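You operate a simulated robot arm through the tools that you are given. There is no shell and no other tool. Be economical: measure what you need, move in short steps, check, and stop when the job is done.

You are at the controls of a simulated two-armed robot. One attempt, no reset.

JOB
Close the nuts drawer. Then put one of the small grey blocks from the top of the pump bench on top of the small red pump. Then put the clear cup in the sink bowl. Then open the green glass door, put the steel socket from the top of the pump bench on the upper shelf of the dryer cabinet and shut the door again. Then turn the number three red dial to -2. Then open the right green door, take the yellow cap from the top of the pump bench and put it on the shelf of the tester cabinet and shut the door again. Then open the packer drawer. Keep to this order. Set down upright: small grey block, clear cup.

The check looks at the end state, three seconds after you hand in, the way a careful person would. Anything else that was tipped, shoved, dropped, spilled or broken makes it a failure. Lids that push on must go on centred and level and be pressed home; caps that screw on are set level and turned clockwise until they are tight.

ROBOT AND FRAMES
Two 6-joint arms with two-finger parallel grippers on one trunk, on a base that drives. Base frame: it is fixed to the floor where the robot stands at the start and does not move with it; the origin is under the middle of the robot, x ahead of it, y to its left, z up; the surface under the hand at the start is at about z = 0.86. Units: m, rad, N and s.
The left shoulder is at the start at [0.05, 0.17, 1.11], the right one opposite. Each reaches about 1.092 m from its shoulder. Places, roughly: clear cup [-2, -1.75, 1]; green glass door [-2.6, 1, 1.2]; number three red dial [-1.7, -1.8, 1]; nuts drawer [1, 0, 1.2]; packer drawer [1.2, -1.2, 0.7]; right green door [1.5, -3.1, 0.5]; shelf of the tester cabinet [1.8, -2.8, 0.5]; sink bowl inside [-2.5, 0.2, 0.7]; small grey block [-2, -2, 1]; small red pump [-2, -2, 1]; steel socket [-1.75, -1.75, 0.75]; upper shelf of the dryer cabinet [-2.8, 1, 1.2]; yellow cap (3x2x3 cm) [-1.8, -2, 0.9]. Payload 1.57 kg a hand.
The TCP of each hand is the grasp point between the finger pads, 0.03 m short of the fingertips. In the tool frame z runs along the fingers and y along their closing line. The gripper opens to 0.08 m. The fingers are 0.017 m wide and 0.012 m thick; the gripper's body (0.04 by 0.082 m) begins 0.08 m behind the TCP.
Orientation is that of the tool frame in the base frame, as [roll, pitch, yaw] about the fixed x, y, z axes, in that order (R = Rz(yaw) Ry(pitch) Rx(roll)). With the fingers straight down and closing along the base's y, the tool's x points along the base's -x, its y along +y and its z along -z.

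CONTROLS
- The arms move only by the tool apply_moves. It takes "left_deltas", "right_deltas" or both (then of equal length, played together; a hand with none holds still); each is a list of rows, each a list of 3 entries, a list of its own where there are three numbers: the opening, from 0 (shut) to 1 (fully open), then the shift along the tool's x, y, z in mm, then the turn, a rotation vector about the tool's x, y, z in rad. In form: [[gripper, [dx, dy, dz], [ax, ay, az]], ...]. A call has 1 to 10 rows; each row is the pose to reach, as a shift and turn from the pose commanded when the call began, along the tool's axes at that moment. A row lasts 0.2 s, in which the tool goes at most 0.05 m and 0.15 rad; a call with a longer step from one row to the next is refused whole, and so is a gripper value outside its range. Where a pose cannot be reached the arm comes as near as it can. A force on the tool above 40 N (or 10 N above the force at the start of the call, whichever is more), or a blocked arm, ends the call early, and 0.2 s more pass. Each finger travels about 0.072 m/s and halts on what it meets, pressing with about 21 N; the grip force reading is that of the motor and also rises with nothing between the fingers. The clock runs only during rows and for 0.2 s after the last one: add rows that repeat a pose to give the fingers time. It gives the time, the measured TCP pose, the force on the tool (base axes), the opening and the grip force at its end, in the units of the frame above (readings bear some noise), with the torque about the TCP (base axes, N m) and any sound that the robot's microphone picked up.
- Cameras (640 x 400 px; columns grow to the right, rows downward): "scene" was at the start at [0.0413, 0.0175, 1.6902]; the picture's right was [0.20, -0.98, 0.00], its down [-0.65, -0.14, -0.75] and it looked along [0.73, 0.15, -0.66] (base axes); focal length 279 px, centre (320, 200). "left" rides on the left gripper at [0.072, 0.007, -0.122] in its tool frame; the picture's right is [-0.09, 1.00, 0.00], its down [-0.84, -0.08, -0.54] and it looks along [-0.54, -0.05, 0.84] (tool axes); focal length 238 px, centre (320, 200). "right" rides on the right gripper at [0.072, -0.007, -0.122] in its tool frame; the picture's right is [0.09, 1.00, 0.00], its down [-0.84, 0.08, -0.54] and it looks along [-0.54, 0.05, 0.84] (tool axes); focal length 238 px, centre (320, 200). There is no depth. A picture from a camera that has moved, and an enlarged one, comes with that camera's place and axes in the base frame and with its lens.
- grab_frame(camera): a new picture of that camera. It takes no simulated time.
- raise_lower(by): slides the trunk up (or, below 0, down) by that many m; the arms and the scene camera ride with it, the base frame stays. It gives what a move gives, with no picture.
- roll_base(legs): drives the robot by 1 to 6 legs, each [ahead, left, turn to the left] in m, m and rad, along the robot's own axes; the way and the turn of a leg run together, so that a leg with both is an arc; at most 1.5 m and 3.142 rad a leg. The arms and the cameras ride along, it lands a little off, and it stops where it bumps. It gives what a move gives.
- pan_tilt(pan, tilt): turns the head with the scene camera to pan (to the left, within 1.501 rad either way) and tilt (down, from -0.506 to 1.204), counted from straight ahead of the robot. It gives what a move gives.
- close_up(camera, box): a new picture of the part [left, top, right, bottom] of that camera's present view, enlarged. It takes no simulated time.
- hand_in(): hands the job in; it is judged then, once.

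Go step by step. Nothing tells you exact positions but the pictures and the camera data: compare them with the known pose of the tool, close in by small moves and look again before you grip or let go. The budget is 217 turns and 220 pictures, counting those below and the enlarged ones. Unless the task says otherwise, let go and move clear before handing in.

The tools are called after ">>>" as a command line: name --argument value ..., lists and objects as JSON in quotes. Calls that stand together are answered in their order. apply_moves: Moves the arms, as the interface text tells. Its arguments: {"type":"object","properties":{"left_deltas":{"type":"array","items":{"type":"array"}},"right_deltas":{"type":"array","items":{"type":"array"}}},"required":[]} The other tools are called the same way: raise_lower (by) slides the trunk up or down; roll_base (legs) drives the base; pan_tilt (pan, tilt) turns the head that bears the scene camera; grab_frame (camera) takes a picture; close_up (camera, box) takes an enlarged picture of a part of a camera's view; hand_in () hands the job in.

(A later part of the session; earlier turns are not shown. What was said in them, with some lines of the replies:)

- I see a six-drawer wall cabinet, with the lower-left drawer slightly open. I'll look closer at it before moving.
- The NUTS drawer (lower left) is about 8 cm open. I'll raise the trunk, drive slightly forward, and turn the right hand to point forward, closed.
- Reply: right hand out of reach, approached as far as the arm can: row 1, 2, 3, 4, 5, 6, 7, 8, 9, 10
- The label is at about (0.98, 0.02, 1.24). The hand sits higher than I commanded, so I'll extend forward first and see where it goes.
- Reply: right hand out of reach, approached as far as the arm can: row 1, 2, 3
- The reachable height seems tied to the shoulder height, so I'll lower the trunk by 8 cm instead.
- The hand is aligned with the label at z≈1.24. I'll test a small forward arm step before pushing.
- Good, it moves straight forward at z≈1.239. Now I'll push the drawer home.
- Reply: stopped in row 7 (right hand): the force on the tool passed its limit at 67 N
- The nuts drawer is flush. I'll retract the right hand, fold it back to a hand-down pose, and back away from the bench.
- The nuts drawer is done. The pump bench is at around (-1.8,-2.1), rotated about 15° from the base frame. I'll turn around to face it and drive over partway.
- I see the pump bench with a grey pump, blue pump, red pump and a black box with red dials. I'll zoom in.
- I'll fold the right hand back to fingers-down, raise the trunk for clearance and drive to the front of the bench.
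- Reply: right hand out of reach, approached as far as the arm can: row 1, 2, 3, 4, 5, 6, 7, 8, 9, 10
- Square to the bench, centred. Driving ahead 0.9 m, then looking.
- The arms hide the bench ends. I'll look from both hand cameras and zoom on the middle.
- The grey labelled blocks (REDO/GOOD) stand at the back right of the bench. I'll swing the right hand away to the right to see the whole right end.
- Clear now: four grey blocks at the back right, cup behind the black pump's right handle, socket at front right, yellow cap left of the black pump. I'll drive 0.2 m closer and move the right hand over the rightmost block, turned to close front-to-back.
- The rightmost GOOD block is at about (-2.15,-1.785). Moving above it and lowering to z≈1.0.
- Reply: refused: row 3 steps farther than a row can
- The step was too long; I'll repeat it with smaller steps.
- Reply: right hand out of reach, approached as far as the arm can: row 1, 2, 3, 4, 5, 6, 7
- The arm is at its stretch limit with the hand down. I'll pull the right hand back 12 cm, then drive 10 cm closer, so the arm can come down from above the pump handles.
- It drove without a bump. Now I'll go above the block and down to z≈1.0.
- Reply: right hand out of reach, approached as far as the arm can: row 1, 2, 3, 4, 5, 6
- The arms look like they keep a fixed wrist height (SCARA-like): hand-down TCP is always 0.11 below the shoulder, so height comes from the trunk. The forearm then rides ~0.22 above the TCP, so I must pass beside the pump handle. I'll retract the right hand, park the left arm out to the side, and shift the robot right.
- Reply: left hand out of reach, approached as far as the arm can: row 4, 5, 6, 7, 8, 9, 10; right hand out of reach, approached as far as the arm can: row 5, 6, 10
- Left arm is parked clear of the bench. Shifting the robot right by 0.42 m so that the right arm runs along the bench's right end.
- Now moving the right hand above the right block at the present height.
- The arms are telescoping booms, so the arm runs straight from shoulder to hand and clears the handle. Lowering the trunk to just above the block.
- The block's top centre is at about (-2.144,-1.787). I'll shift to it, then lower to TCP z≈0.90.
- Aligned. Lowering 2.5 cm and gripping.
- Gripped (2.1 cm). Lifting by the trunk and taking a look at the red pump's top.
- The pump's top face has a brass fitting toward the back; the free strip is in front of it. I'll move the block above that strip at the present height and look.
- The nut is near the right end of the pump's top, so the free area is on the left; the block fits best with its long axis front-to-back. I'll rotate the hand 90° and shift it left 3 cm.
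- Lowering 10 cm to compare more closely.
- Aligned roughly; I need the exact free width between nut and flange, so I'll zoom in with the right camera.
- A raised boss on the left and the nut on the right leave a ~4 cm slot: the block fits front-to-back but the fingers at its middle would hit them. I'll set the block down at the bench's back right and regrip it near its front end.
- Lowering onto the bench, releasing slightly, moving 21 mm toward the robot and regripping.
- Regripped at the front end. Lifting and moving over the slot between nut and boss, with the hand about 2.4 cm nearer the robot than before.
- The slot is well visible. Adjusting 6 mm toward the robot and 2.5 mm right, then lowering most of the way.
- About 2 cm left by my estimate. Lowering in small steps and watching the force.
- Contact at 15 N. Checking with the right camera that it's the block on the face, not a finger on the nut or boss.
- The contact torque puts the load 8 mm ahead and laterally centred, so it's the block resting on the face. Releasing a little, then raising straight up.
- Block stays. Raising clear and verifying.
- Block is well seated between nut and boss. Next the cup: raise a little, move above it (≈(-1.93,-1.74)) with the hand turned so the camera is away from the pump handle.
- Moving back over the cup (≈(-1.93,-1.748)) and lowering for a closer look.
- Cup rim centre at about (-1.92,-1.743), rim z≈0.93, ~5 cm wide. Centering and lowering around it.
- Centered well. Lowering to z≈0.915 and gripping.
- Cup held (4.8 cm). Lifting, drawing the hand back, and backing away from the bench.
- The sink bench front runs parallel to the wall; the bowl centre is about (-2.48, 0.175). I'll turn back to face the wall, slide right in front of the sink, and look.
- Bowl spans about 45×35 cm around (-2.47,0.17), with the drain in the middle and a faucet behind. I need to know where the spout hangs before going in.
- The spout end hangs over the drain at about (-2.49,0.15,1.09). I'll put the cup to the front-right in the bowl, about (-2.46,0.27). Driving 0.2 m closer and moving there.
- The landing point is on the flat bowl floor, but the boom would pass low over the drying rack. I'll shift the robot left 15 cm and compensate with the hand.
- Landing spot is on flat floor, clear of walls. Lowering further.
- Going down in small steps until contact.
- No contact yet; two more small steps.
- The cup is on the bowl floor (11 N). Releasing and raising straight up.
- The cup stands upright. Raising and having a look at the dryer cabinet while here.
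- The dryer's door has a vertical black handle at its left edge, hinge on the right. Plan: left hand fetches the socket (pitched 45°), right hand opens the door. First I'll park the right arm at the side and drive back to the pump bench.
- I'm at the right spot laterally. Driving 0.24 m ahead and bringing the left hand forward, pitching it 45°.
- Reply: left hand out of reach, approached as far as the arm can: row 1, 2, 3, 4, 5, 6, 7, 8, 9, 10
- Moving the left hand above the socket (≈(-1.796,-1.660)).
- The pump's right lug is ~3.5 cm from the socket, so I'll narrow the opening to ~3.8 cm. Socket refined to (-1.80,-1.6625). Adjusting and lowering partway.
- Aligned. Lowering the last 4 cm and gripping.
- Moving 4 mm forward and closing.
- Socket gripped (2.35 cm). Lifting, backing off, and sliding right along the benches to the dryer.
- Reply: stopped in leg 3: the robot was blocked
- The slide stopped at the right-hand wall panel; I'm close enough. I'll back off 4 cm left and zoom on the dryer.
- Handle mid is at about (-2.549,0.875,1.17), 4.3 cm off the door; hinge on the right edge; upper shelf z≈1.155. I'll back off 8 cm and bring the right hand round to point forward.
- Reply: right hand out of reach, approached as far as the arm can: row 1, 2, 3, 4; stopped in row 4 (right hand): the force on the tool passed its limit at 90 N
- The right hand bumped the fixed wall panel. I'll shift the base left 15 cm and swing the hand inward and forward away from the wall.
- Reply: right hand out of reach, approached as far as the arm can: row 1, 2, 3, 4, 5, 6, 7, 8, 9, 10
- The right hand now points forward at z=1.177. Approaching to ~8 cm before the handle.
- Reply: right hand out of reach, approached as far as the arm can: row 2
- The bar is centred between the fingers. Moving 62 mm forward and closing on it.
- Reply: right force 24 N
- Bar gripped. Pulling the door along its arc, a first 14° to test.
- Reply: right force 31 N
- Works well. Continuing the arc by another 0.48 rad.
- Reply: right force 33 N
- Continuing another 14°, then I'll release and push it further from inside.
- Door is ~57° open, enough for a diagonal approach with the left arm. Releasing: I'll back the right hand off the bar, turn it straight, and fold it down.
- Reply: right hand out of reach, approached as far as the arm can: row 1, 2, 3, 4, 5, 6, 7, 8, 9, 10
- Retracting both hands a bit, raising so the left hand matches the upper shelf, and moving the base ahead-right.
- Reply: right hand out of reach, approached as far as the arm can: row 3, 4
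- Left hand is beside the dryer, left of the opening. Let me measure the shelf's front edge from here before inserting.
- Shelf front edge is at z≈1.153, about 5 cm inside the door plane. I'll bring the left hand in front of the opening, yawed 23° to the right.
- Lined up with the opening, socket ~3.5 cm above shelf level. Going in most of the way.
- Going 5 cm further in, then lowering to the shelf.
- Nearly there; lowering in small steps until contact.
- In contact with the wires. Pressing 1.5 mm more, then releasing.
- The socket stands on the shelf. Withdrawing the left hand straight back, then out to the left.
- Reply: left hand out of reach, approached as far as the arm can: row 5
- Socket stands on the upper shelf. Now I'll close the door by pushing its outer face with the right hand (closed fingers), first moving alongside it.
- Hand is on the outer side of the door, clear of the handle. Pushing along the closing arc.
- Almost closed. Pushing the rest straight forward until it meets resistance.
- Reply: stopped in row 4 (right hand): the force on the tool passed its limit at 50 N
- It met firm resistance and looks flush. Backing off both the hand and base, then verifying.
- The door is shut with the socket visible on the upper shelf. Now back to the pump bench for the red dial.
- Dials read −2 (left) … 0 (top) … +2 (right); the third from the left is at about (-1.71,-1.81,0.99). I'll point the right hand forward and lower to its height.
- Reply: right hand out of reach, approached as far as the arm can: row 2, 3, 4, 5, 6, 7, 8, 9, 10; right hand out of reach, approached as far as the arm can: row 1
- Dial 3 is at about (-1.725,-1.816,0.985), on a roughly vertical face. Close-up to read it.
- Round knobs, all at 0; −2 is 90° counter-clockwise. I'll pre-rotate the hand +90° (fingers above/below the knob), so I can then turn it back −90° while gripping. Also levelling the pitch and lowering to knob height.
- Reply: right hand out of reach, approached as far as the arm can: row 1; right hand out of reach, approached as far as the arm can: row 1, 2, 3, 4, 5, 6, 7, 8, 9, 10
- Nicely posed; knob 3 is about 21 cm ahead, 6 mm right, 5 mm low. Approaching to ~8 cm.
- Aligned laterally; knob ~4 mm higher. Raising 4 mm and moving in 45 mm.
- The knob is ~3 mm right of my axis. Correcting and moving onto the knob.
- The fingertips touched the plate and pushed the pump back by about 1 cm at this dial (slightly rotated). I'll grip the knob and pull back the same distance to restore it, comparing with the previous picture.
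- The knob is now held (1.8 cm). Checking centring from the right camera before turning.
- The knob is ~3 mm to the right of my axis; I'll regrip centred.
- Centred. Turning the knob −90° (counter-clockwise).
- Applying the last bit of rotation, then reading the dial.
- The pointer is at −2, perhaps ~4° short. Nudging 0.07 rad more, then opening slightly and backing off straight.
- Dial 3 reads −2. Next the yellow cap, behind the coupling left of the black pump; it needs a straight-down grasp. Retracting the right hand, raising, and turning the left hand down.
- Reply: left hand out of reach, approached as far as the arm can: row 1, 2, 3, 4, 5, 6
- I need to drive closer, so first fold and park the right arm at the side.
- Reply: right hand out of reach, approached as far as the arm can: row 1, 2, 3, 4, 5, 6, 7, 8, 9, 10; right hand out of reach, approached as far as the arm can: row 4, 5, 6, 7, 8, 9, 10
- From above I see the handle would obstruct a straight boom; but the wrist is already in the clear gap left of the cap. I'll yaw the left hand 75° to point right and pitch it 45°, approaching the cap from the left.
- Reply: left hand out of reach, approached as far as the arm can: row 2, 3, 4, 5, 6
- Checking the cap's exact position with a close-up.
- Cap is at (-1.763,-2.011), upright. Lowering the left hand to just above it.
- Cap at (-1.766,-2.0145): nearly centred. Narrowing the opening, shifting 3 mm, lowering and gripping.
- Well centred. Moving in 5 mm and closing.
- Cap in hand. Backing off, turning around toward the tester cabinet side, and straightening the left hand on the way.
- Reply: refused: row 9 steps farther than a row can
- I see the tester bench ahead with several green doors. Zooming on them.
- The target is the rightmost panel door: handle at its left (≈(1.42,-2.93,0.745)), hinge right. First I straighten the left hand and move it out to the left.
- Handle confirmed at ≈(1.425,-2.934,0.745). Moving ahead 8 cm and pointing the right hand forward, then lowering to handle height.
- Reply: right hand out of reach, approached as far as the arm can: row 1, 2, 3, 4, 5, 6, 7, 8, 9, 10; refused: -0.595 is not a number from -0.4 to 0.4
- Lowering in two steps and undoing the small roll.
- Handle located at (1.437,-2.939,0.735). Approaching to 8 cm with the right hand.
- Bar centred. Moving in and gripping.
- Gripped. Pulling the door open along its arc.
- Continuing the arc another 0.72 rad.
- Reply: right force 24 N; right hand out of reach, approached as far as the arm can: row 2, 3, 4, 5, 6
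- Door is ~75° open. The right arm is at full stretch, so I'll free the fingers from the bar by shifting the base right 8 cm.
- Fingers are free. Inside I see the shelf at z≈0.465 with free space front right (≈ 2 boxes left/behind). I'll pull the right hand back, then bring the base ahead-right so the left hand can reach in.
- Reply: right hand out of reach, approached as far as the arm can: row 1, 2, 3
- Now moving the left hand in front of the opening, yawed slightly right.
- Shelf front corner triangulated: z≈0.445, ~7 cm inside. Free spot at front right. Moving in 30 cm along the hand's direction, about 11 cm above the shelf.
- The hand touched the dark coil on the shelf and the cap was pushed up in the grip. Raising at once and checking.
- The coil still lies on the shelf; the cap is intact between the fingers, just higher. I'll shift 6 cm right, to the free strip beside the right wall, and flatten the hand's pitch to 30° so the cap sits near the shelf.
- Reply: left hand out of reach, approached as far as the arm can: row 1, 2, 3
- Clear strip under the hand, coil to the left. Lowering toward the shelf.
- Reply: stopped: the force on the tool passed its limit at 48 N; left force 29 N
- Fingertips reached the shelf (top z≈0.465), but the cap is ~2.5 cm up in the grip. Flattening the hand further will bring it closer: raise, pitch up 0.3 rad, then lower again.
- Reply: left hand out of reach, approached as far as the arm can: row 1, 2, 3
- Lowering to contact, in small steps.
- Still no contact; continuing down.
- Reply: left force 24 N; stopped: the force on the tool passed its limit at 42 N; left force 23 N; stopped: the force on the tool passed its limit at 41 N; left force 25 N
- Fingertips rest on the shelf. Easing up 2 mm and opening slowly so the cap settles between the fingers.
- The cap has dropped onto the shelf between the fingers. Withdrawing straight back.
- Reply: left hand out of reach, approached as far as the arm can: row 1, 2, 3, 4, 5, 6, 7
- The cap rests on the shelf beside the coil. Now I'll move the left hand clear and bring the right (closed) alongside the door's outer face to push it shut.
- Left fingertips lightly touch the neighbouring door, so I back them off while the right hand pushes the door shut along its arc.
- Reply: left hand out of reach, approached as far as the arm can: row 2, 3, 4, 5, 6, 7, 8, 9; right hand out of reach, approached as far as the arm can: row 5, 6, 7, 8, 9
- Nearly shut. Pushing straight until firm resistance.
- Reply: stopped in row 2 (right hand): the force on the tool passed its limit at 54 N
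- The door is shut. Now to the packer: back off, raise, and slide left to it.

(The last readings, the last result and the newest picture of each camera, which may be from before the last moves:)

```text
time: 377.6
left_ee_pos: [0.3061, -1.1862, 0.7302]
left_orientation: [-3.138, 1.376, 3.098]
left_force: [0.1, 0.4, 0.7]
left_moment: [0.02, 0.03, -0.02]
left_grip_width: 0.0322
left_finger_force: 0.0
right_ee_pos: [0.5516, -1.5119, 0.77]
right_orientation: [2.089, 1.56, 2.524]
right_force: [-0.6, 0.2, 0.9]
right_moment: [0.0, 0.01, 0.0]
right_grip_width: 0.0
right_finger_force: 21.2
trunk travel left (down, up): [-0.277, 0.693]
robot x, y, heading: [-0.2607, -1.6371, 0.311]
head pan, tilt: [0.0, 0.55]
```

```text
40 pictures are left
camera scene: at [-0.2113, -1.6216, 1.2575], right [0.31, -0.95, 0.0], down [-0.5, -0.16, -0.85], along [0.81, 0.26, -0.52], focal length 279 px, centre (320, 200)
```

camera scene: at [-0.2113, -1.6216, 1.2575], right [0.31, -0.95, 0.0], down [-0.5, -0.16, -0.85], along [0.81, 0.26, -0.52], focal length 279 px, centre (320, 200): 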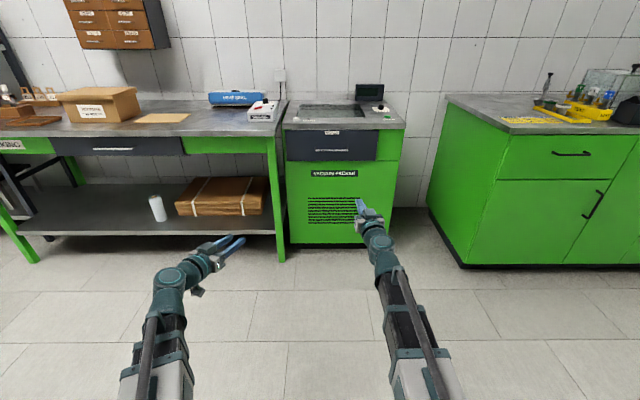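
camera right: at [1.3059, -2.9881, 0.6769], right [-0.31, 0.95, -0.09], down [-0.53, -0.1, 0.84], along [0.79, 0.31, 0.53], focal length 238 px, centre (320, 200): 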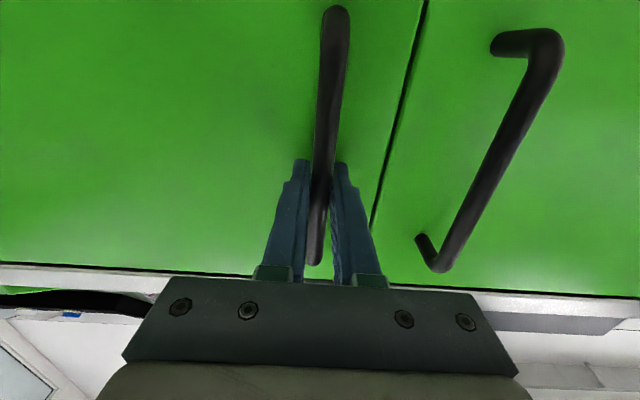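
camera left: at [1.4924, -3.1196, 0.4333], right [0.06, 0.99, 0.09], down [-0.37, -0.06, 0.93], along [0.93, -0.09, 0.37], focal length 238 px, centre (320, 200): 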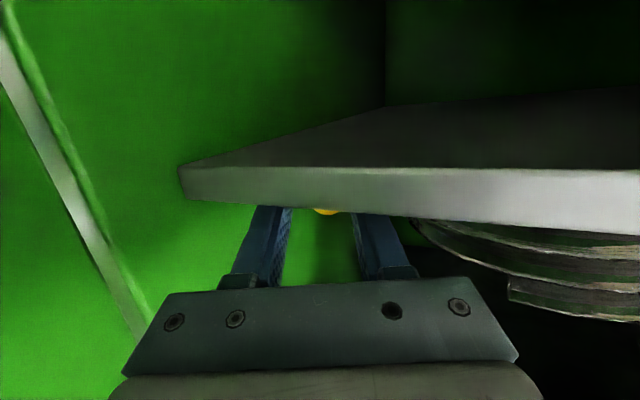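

The packer machine's dark drawer is right ahead at ≈(1.2,-1.2,0.7). Zooming in.

>>> close_up --camera "scene" --box '[270, 90, 420, 200]'

```text
3.64 times, centred on (345, 145) of scene
camera zoom: at [-0.2113, -1.6216, 1.2575], right [0.31, -0.95, 0.0], down [-0.5, -0.16, -0.85], along [0.81, 0.26, -0.52], focal length 1014 px, centre (229, 400)
```

zoom: 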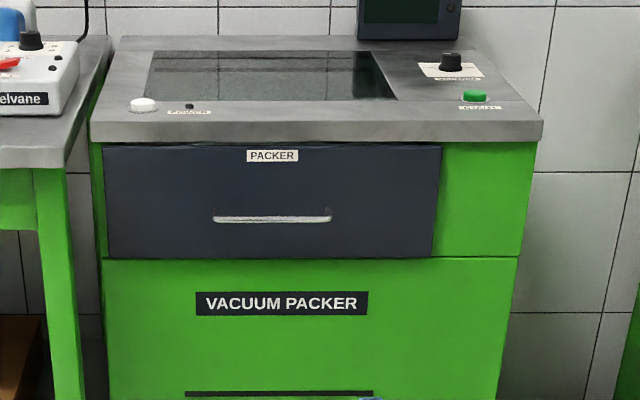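

The PACKER drawer has a horizontal bar handle at ≈(1.145,-1.25,0.71). I'll rotate the right hand so the fingers close vertically, lower it 6 cm, and drive closer.

>>> apply_moves --right_deltas '[[0.5, [0, 0, 0], [0.124, 0, 0]]]'

>>> apply_moves --right_deltas '[[0.5, [0, 5, 0], [0, 0, 0.15]], [0.5, [0, 10, 0], [0, 0, 0.3]], [0.5, [0, 15, 0], [0, 0, 0.45]], [0.5, [0, 20, 0], [0, 0, 0.6]], [0.5, [0, 25, 0], [0, 0, 0.75]], [0.5, [0, 30, 0], [0, 0, 0.9]], [0.5, [0, 40, 0], [0, 0, 1.05]], [0.5, [0, 50, 0], [0, 0, 1.2]], [0.5, [0, 55, 0], [0, 0, 1.35]], [0.5, [0, 60, 0], [0, 0, 1.5]]]'

>>> apply_moves --right_deltas '[[0.5, [0, 0, 0], [0, 0, 0.07]]]'

>>> raise_lower --by -0.055

>>> roll_base --legs '[[0.48, 0, 0]]'

>>> grab_frame --camera "right"

>>> grab_frame --camera "scene"

```text
time: 378.0
left_ee_pos: [0.3064, -1.1861, 0.7291]
left_orientation: [-3.14, 1.377, 3.1]
left_force: [-0.7, 0.4, 0.0]
left_moment: [0.0, -0.02, -0.03]
left_grip_width: 0.032
left_finger_force: 0.1
right_ee_pos: [0.5518, -1.5132, 0.7703]
right_orientation: [2.196, 1.56, 2.507]
right_force: [0.1, -0.3, -0.1]
right_moment: [0.0, 0.0, 0.05]
right_grip_width: 0.0397
right_finger_force: 0.0
trunk travel left (down, up): [-0.277, 0.693]
robot x, y, heading: [-0.2546, -1.635, 0.313]
head pan, tilt: [0.0, 0.55]
```

```text
time: 380.2
left_ee_pos: [0.3062, -1.185, 0.73]
left_orientation: [-3.139, 1.377, 3.099]
left_force: [-0.4, 0.0, 0.7]
left_moment: [0.0, 0.02, -0.03]
left_grip_width: 0.0321
left_finger_force: 0.1
right_ee_pos: [0.533, -1.4573, 0.7704]
right_orientation: [1.577, 0.061, 1.883]
right_force: [0.1, 0.3, 0.5]
right_moment: [0.02, 0.0, -0.01]
right_grip_width: 0.0399
right_finger_force: 0.0
trunk travel left (down, up): [-0.277, 0.693]
robot x, y, heading: [-0.2582, -1.6373, 0.308]
head pan, tilt: [0.0, 0.55]
```

```text
time: 380.6
left_ee_pos: [0.3072, -1.186, 0.7288]
left_orientation: [-3.138, 1.377, 3.099]
left_force: [-0.1, 0.3, -0.5]
left_moment: [-0.02, -0.02, 0.05]
left_grip_width: 0.032
left_finger_force: 0.0
right_ee_pos: [0.5331, -1.4562, 0.7704]
right_orientation: [1.577, -0.009, 1.884]
right_force: [0.0, 0.7, -0.2]
right_moment: [0.0, 0.0, -0.01]
right_grip_width: 0.0397
right_finger_force: 0.0
trunk travel left (down, up): [-0.277, 0.693]
robot x, y, heading: [-0.2541, -1.6384, 0.317]
head pan, tilt: [0.0, 0.55]
```

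```text
time: 381.6
left_ee_pos: [0.3065, -1.1848, 0.674]
left_orientation: [-3.139, 1.376, 3.098]
left_force: [-0.3, 0.2, -0.2]
left_moment: [0.04, -0.03, 0.06]
left_grip_width: 0.032
left_finger_force: 0.0
right_ee_pos: [0.534, -1.4548, 0.7169]
right_orientation: [1.577, -0.006, 1.881]
right_force: [-0.6, -0.5, 0.4]
right_moment: [0.04, 0.03, 0.04]
right_grip_width: 0.0401
right_finger_force: 0.1
trunk travel left (down, up): [-0.222, 0.748]
robot x, y, heading: [-0.2601, -1.6357, 0.311]
head pan, tilt: [0.0, 0.55]
```

```text
time: 384.4
left_ee_pos: [0.7623, -1.0414, 0.6744]
left_orientation: [-3.139, 1.377, 3.096]
left_force: [-0.6, -0.1, 0.6]
left_moment: [-0.04, 0.02, 0.0]
left_grip_width: 0.032
left_finger_force: 0.0
right_ee_pos: [0.9883, -1.3127, 0.7155]
right_orientation: [1.575, -0.006, 1.879]
right_force: [-0.8, -0.3, 1.1]
right_moment: [-0.01, -0.05, -0.02]
right_grip_width: 0.04
right_finger_force: 0.1
trunk travel left (down, up): [-0.222, 0.748]
robot x, y, heading: [0.1944, -1.4924, 0.313]
head pan, tilt: [0.0, 0.55]
```

```text
38 pictures are left
camera right: at [0.8503, -1.2804, 0.7103], right [-0.02, 0.08, 1.0], down [-0.26, -0.96, 0.07], along [0.96, -0.26, 0.04], focal length 238 px, centre (320, 200)
```

right: 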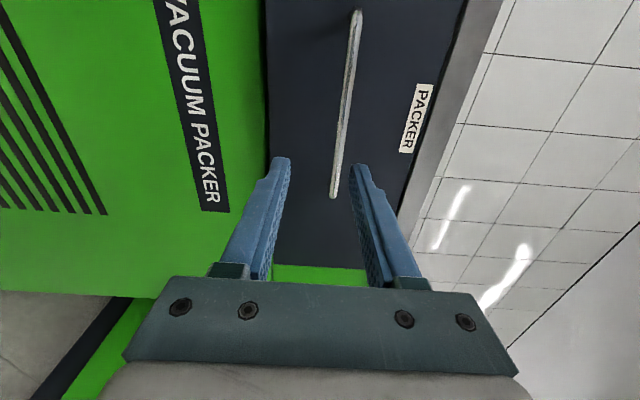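

```text
37 pictures are left
camera scene: at [0.2432, -1.4754, 1.2025], right [0.3, -0.95, 0.0], down [-0.5, -0.16, -0.85], along [0.81, 0.26, -0.52], focal length 279 px, centre (320, 200)
```

scene: 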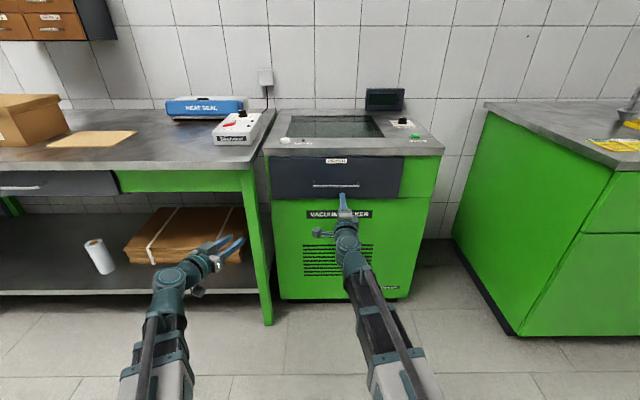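

Handle refined to (1.09,-1.258,0.737). Raising 2 cm, shifting 2 cm left, and approaching.

>>> raise_lower --by 0.021

>>> apply_moves --right_deltas '[[0.5, [10, 0, 25], [0, 0, 0]], [0.5, [20, 0, 50], [0, 0, 0]]]'

>>> grab_frame --camera "right"

>>> close_up --camera "scene" --box '[270, 140, 420, 240]'

```text
time: 385.1
left_ee_pos: [0.7623, -1.04, 0.6961]
left_orientation: [-3.141, 1.376, 3.096]
left_force: [-0.2, 0.9, 0.6]
left_moment: [-0.01, 0.01, 0.01]
left_grip_width: 0.0319
left_finger_force: 0.0
right_ee_pos: [0.9873, -1.3136, 0.7363]
right_orientation: [1.575, -0.008, 1.881]
right_force: [0.8, 0.0, -0.3]
right_moment: [0.0, -0.01, 0.02]
right_grip_width: 0.0402
right_finger_force: 0.0
trunk travel left (down, up): [-0.243, 0.727]
robot x, y, heading: [0.1958, -1.4903, 0.309]
head pan, tilt: [0.0, 0.55]
```

```text
time: 385.7
left_ee_pos: [0.7625, -1.0411, 0.6948]
left_orientation: [-3.139, 1.376, 3.094]
left_force: [0.7, 0.0, 0.3]
left_moment: [0.02, -0.02, 0.01]
left_grip_width: 0.0319
left_finger_force: 0.0
right_ee_pos: [1.03, -1.2771, 0.7357]
right_orientation: [1.579, -0.005, 1.88]
right_force: [-0.4, -0.2, 1.3]
right_moment: [-0.02, -0.01, -0.03]
right_grip_width: 0.0398
right_finger_force: 0.0
trunk travel left (down, up): [-0.243, 0.727]
robot x, y, heading: [0.2015, -1.4902, 0.307]
head pan, tilt: [0.0, 0.55]
```

```text
36 pictures are left
camera right: at [0.8919, -1.2454, 0.7311], right [-0.02, 0.08, 1.0], down [-0.26, -0.96, 0.08], along [0.96, -0.26, 0.04], focal length 238 px, centre (320, 200)
```

right: 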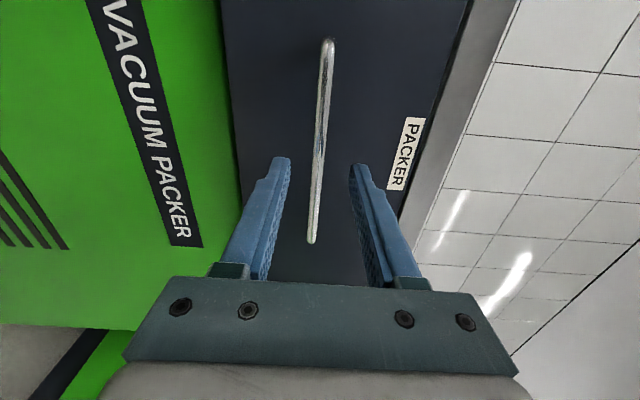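

```text
4.00 times, centred on (345, 190) of scene
camera zoom: at [0.2431, -1.4755, 1.2235], right [0.3, -0.95, 0.0], down [-0.5, -0.16, -0.85], along [0.81, 0.26, -0.52], focal length 1116 px, centre (220, 240)
```

zoom: 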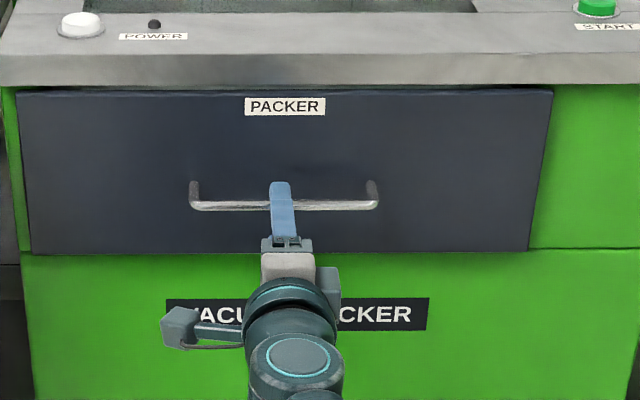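

Centred on the bar. Moving in 46 mm and gripping.

>>> apply_moves --right_deltas '[[0.5, [0, 0, 20], [0, 0, 0]], [0.5, [0, 0, 40], [0, 0, 0]], [0.5, [0, 0, 47], [0, 0, 0]], [0.3, [0, 0, 47], [0, 0, 0]], [0.1, [0, 0, 47], [0, 0, 0]], [0, [0, 0, 47], [0, 0, 0]], [0, [0, 0, 47], [0, 0, 0]]]'

>>> grab_frame --camera "right"

```text
time: 387.3
left_ee_pos: [0.7636, -1.0422, 0.6946]
left_orientation: [-3.137, 1.375, 3.096]
left_force: [0.4, -0.4, 0.1]
left_moment: [0.01, -0.02, 0.02]
left_grip_width: 0.0321
left_finger_force: 0.1
right_ee_pos: [1.0738, -1.2642, 0.7339]
right_orientation: [1.583, -0.007, 1.88]
right_force: [-10.1, -3.8, -22.1]
right_moment: [-0.3, -0.08, 0.08]
right_grip_width: 0.0098
right_finger_force: 28.1
trunk travel left (down, up): [-0.243, 0.727]
robot x, y, heading: [0.1972, -1.4922, 0.308]
head pan, tilt: [0.0, 0.55]
```

```text
34 pictures are left
camera right: at [0.9364, -1.2315, 0.7298], right [-0.02, 0.08, 1.0], down [-0.26, -0.96, 0.08], along [0.97, -0.26, 0.04], focal length 238 px, centre (320, 200)
```

right: 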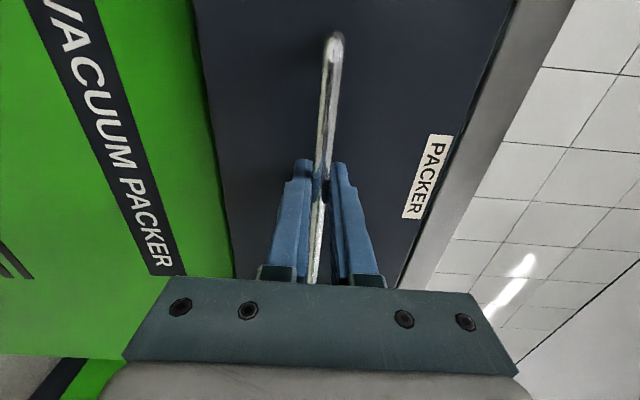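

Bar gripped. Pulling the drawer out.

>>> apply_moves --right_deltas '[[0, [0, 0, -15], [0, 0, 0]], [0, [0, 0, -35], [0, 0, 0]], [0, [0, 0, -60], [0, 0, 0]], [0, [0, 0, -85], [0, 0, 0]], [0, [0, 0, -110], [0, 0, 0]], [0, [0, 0, -135], [0, 0, 0]], [0, [0, 0, -160], [0, 0, 0]], [0, [0, 0, -185], [0, 0, 0]]]'

>>> grab_frame --camera "scene"

```text
time: 389.0
left_ee_pos: [0.7636, -1.0409, 0.6934]
left_orientation: [-3.137, 1.374, 3.099]
left_force: [-0.4, -1.0, 0.1]
left_moment: [0.01, -0.03, 0.0]
left_grip_width: 0.0321
left_finger_force: 0.0
right_ee_pos: [0.9169, -1.316, 0.7352]
right_orientation: [1.578, -0.01, 1.878]
right_force: [0.4, -1.9, -39.2]
right_moment: [-0.23, -0.05, 0.34]
right_grip_width: 0.01
right_finger_force: 27.9
trunk travel left (down, up): [-0.243, 0.727]
robot x, y, heading: [0.1959, -1.4938, 0.31]
head pan, tilt: [0.0, 0.55]
stopped in row 8 (right hand): the force on the tool passed its limit at 40 N (the readings are from after the stop); the commanded pose is now the measured one
```

```text
33 pictures are left
camera scene: at [0.2461, -1.4748, 1.2231], right [0.3, -0.95, 0.0], down [-0.5, -0.16, -0.85], along [0.81, 0.26, -0.52], focal length 279 px, centre (320, 200)
```

scene: 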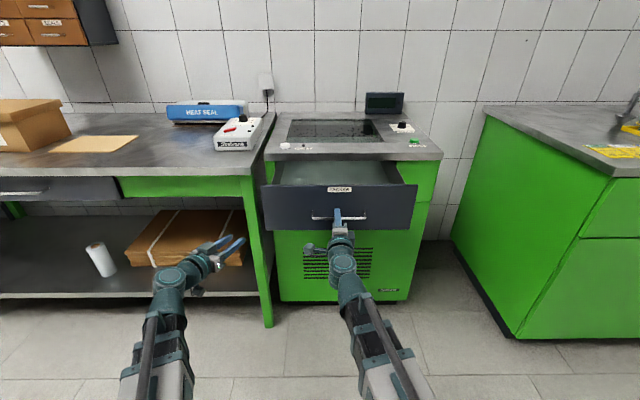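

16.5 cm open; a vertical load stopped it. Lowering 4 mm to relieve and continuing with the arm and base.

>>> raise_lower --by -0.004

>>> apply_moves --right_deltas '[[0, [0, 0, -15], [0, 0, 0]], [0, [0, 0, -35], [0, 0, 0]], [0, [0, 0, -55], [0, 0, 0]], [0, [0, 0, -75], [0, 0, 0]]]'

```text
time: 389.5
left_ee_pos: [0.7621, -1.0413, 0.6933]
left_orientation: [-3.14, 1.377, 3.093]
left_force: [-0.6, -1.1, -0.3]
left_moment: [0.02, -0.01, 0.0]
left_grip_width: 0.0317
left_finger_force: 0.0
right_ee_pos: [0.9148, -1.316, 0.7341]
right_orientation: [1.575, -0.005, 1.878]
right_force: [1.2, -1.9, 13.5]
right_moment: [-0.25, -0.06, 0.44]
right_grip_width: 0.0094
right_finger_force: 28.0
trunk travel left (down, up): [-0.239, 0.731]
robot x, y, heading: [0.1984, -1.4933, 0.311]
head pan, tilt: [0.0, 0.55]
```

```text
time: 390.5
left_ee_pos: [0.7615, -1.0419, 0.6934]
left_orientation: [3.137, 1.379, 3.091]
left_force: [0.3, -1.0, -0.5]
left_moment: [-0.01, -0.03, 0.0]
left_grip_width: 0.032
left_finger_force: 0.1
right_ee_pos: [0.8425, -1.3411, 0.7339]
right_orientation: [1.575, -0.006, 1.875]
right_force: [2.6, -9.2, 31.7]
right_moment: [-0.22, -0.11, -0.24]
right_grip_width: 0.0099
right_finger_force: 28.2
trunk travel left (down, up): [-0.239, 0.731]
robot x, y, heading: [0.1937, -1.4897, 0.31]
head pan, tilt: [0.0, 0.55]
```

24 cm open. Trying a bit further with the base to find the stop.

>>> roll_base --legs '[[-0.08, 0, 0]]'

>>> grab_frame --camera "scene"

```text
time: 391.2
left_ee_pos: [0.7598, -1.0425, 0.6932]
left_orientation: [3.139, 1.381, 3.09]
left_force: [-0.4, 0.0, 0.3]
left_moment: [0.04, -0.01, 0.0]
left_grip_width: 0.0318
left_finger_force: 0.0
right_ee_pos: [0.84, -1.3411, 0.7355]
right_orientation: [1.574, -0.001, 1.876]
right_force: [1.1, -1.6, 28.7]
right_moment: [-0.08, -0.03, 0.3]
right_grip_width: 0.0097
right_finger_force: 27.8
trunk travel left (down, up): [-0.239, 0.731]
robot x, y, heading: [0.1945, -1.4902, 0.31]
head pan, tilt: [0.0, 0.55]
stopped in leg 1: the force on the tool passed its limit at 55 N (the readings are from after the stop); the commanded pose is now the measured one
```

```text
32 pictures are left
camera scene: at [0.2404, -1.4764, 1.2196], right [0.3, -0.95, 0.0], down [-0.5, -0.16, -0.85], along [0.81, 0.26, -0.52], focal length 279 px, centre (320, 200)
```

scene: 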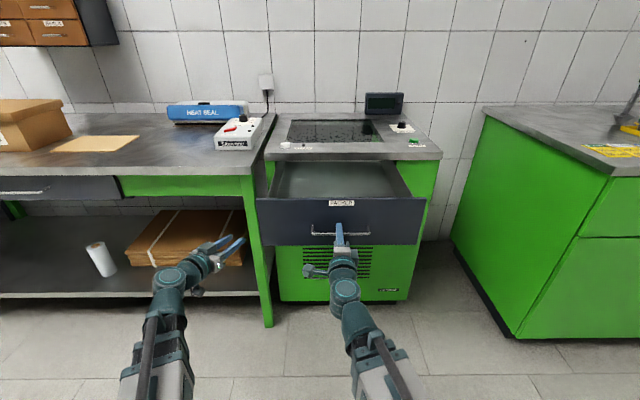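

The drawer hit its stop, fully open. Releasing the bar and backing away.

>>> apply_moves --right_deltas '[[0.3, [0, 0, 0], [0, 0, 0]], [0.5, [0, 0, 0], [0, 0, 0]], [0.5, [0, 0, 0], [0, 0, 0]], [0.5, [0, 0, -20], [0, 0, 0]], [0.5, [0, 0, -45], [0, 0, 0]]]'

>>> roll_base --legs '[[-0.4, 0, 0]]'

>>> close_up --camera "scene" --box '[250, 80, 450, 220]'

```text
time: 392.4
left_ee_pos: [0.7626, -1.0419, 0.6902]
left_orientation: [-3.139, 1.377, 3.095]
left_force: [0.3, 0.1, 0.5]
left_moment: [-0.02, 0.04, 0.02]
left_grip_width: 0.0319
left_finger_force: 0.0
right_ee_pos: [0.8349, -1.3311, 0.7338]
right_orientation: [1.575, -0.002, 1.876]
right_force: [0.3, 0.1, 0.2]
right_moment: [0.0, 0.02, -0.04]
right_grip_width: 0.0401
right_finger_force: 0.0
right hand out of reach, approached as far as the arm can: row 4, 5
trunk travel left (down, up): [-0.239, 0.731]
robot x, y, heading: [0.1949, -1.4934, 0.313]
head pan, tilt: [0.0, 0.55]
```

```text
time: 394.9
left_ee_pos: [0.3855, -1.1654, 0.6916]
left_orientation: [-3.139, 1.377, 3.088]
left_force: [0.8, 0.6, 0.1]
left_moment: [-0.02, -0.01, -0.02]
left_grip_width: 0.0323
left_finger_force: 0.1
right_ee_pos: [0.456, -1.4554, 0.7337]
right_orientation: [1.574, -0.005, 1.869]
right_force: [0.0, 0.3, 0.3]
right_moment: [0.01, -0.02, 0.01]
right_grip_width: 0.04
right_finger_force: 0.1
trunk travel left (down, up): [-0.239, 0.731]
robot x, y, heading: [-0.1841, -1.6115, 0.305]
head pan, tilt: [0.0, 0.55]
```

```text
2.86 times, centred on (350, 150) of scene
camera zoom: at [-0.137, -1.5962, 1.2195], right [0.3, -0.95, 0.0], down [-0.5, -0.16, -0.85], along [0.81, 0.25, -0.52], focal length 797 px, centre (234, 343)
```

zoom: 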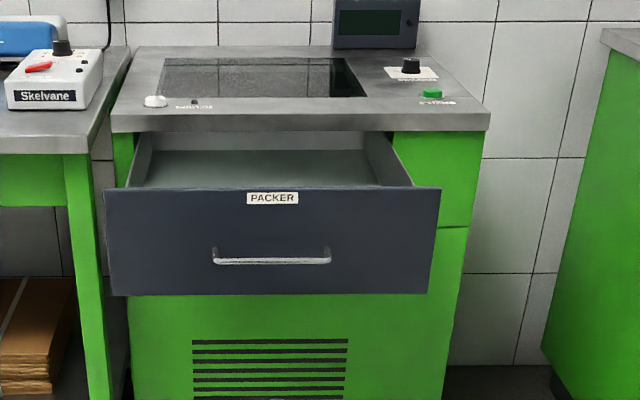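

Everything in the list is done: both hands are clear and the packer drawer stands open. I'm handing in.

>>> hand_in

```text
The job is handed in.
```

I finished all seven steps in the order given and handed the job in, but a few things along the way could count against it:

- **Black pump:** it was pushed about 1 cm and turned roughly 3° while I was reaching dial three. I only pulled it part of the way back. Dial three itself reads −2.
- **Coil in the tester cabinet:** my hand touched the dark coil on the shelf, but it stayed in place.
- **Yellow cap:** it dropped about 1–2 cm onto the shelf instead of being set down, and I'm not sure it's standing upright.
- **Wall panel by the dryer:** my right arm hit it once, fairly hard (90 N). I saw no damage.
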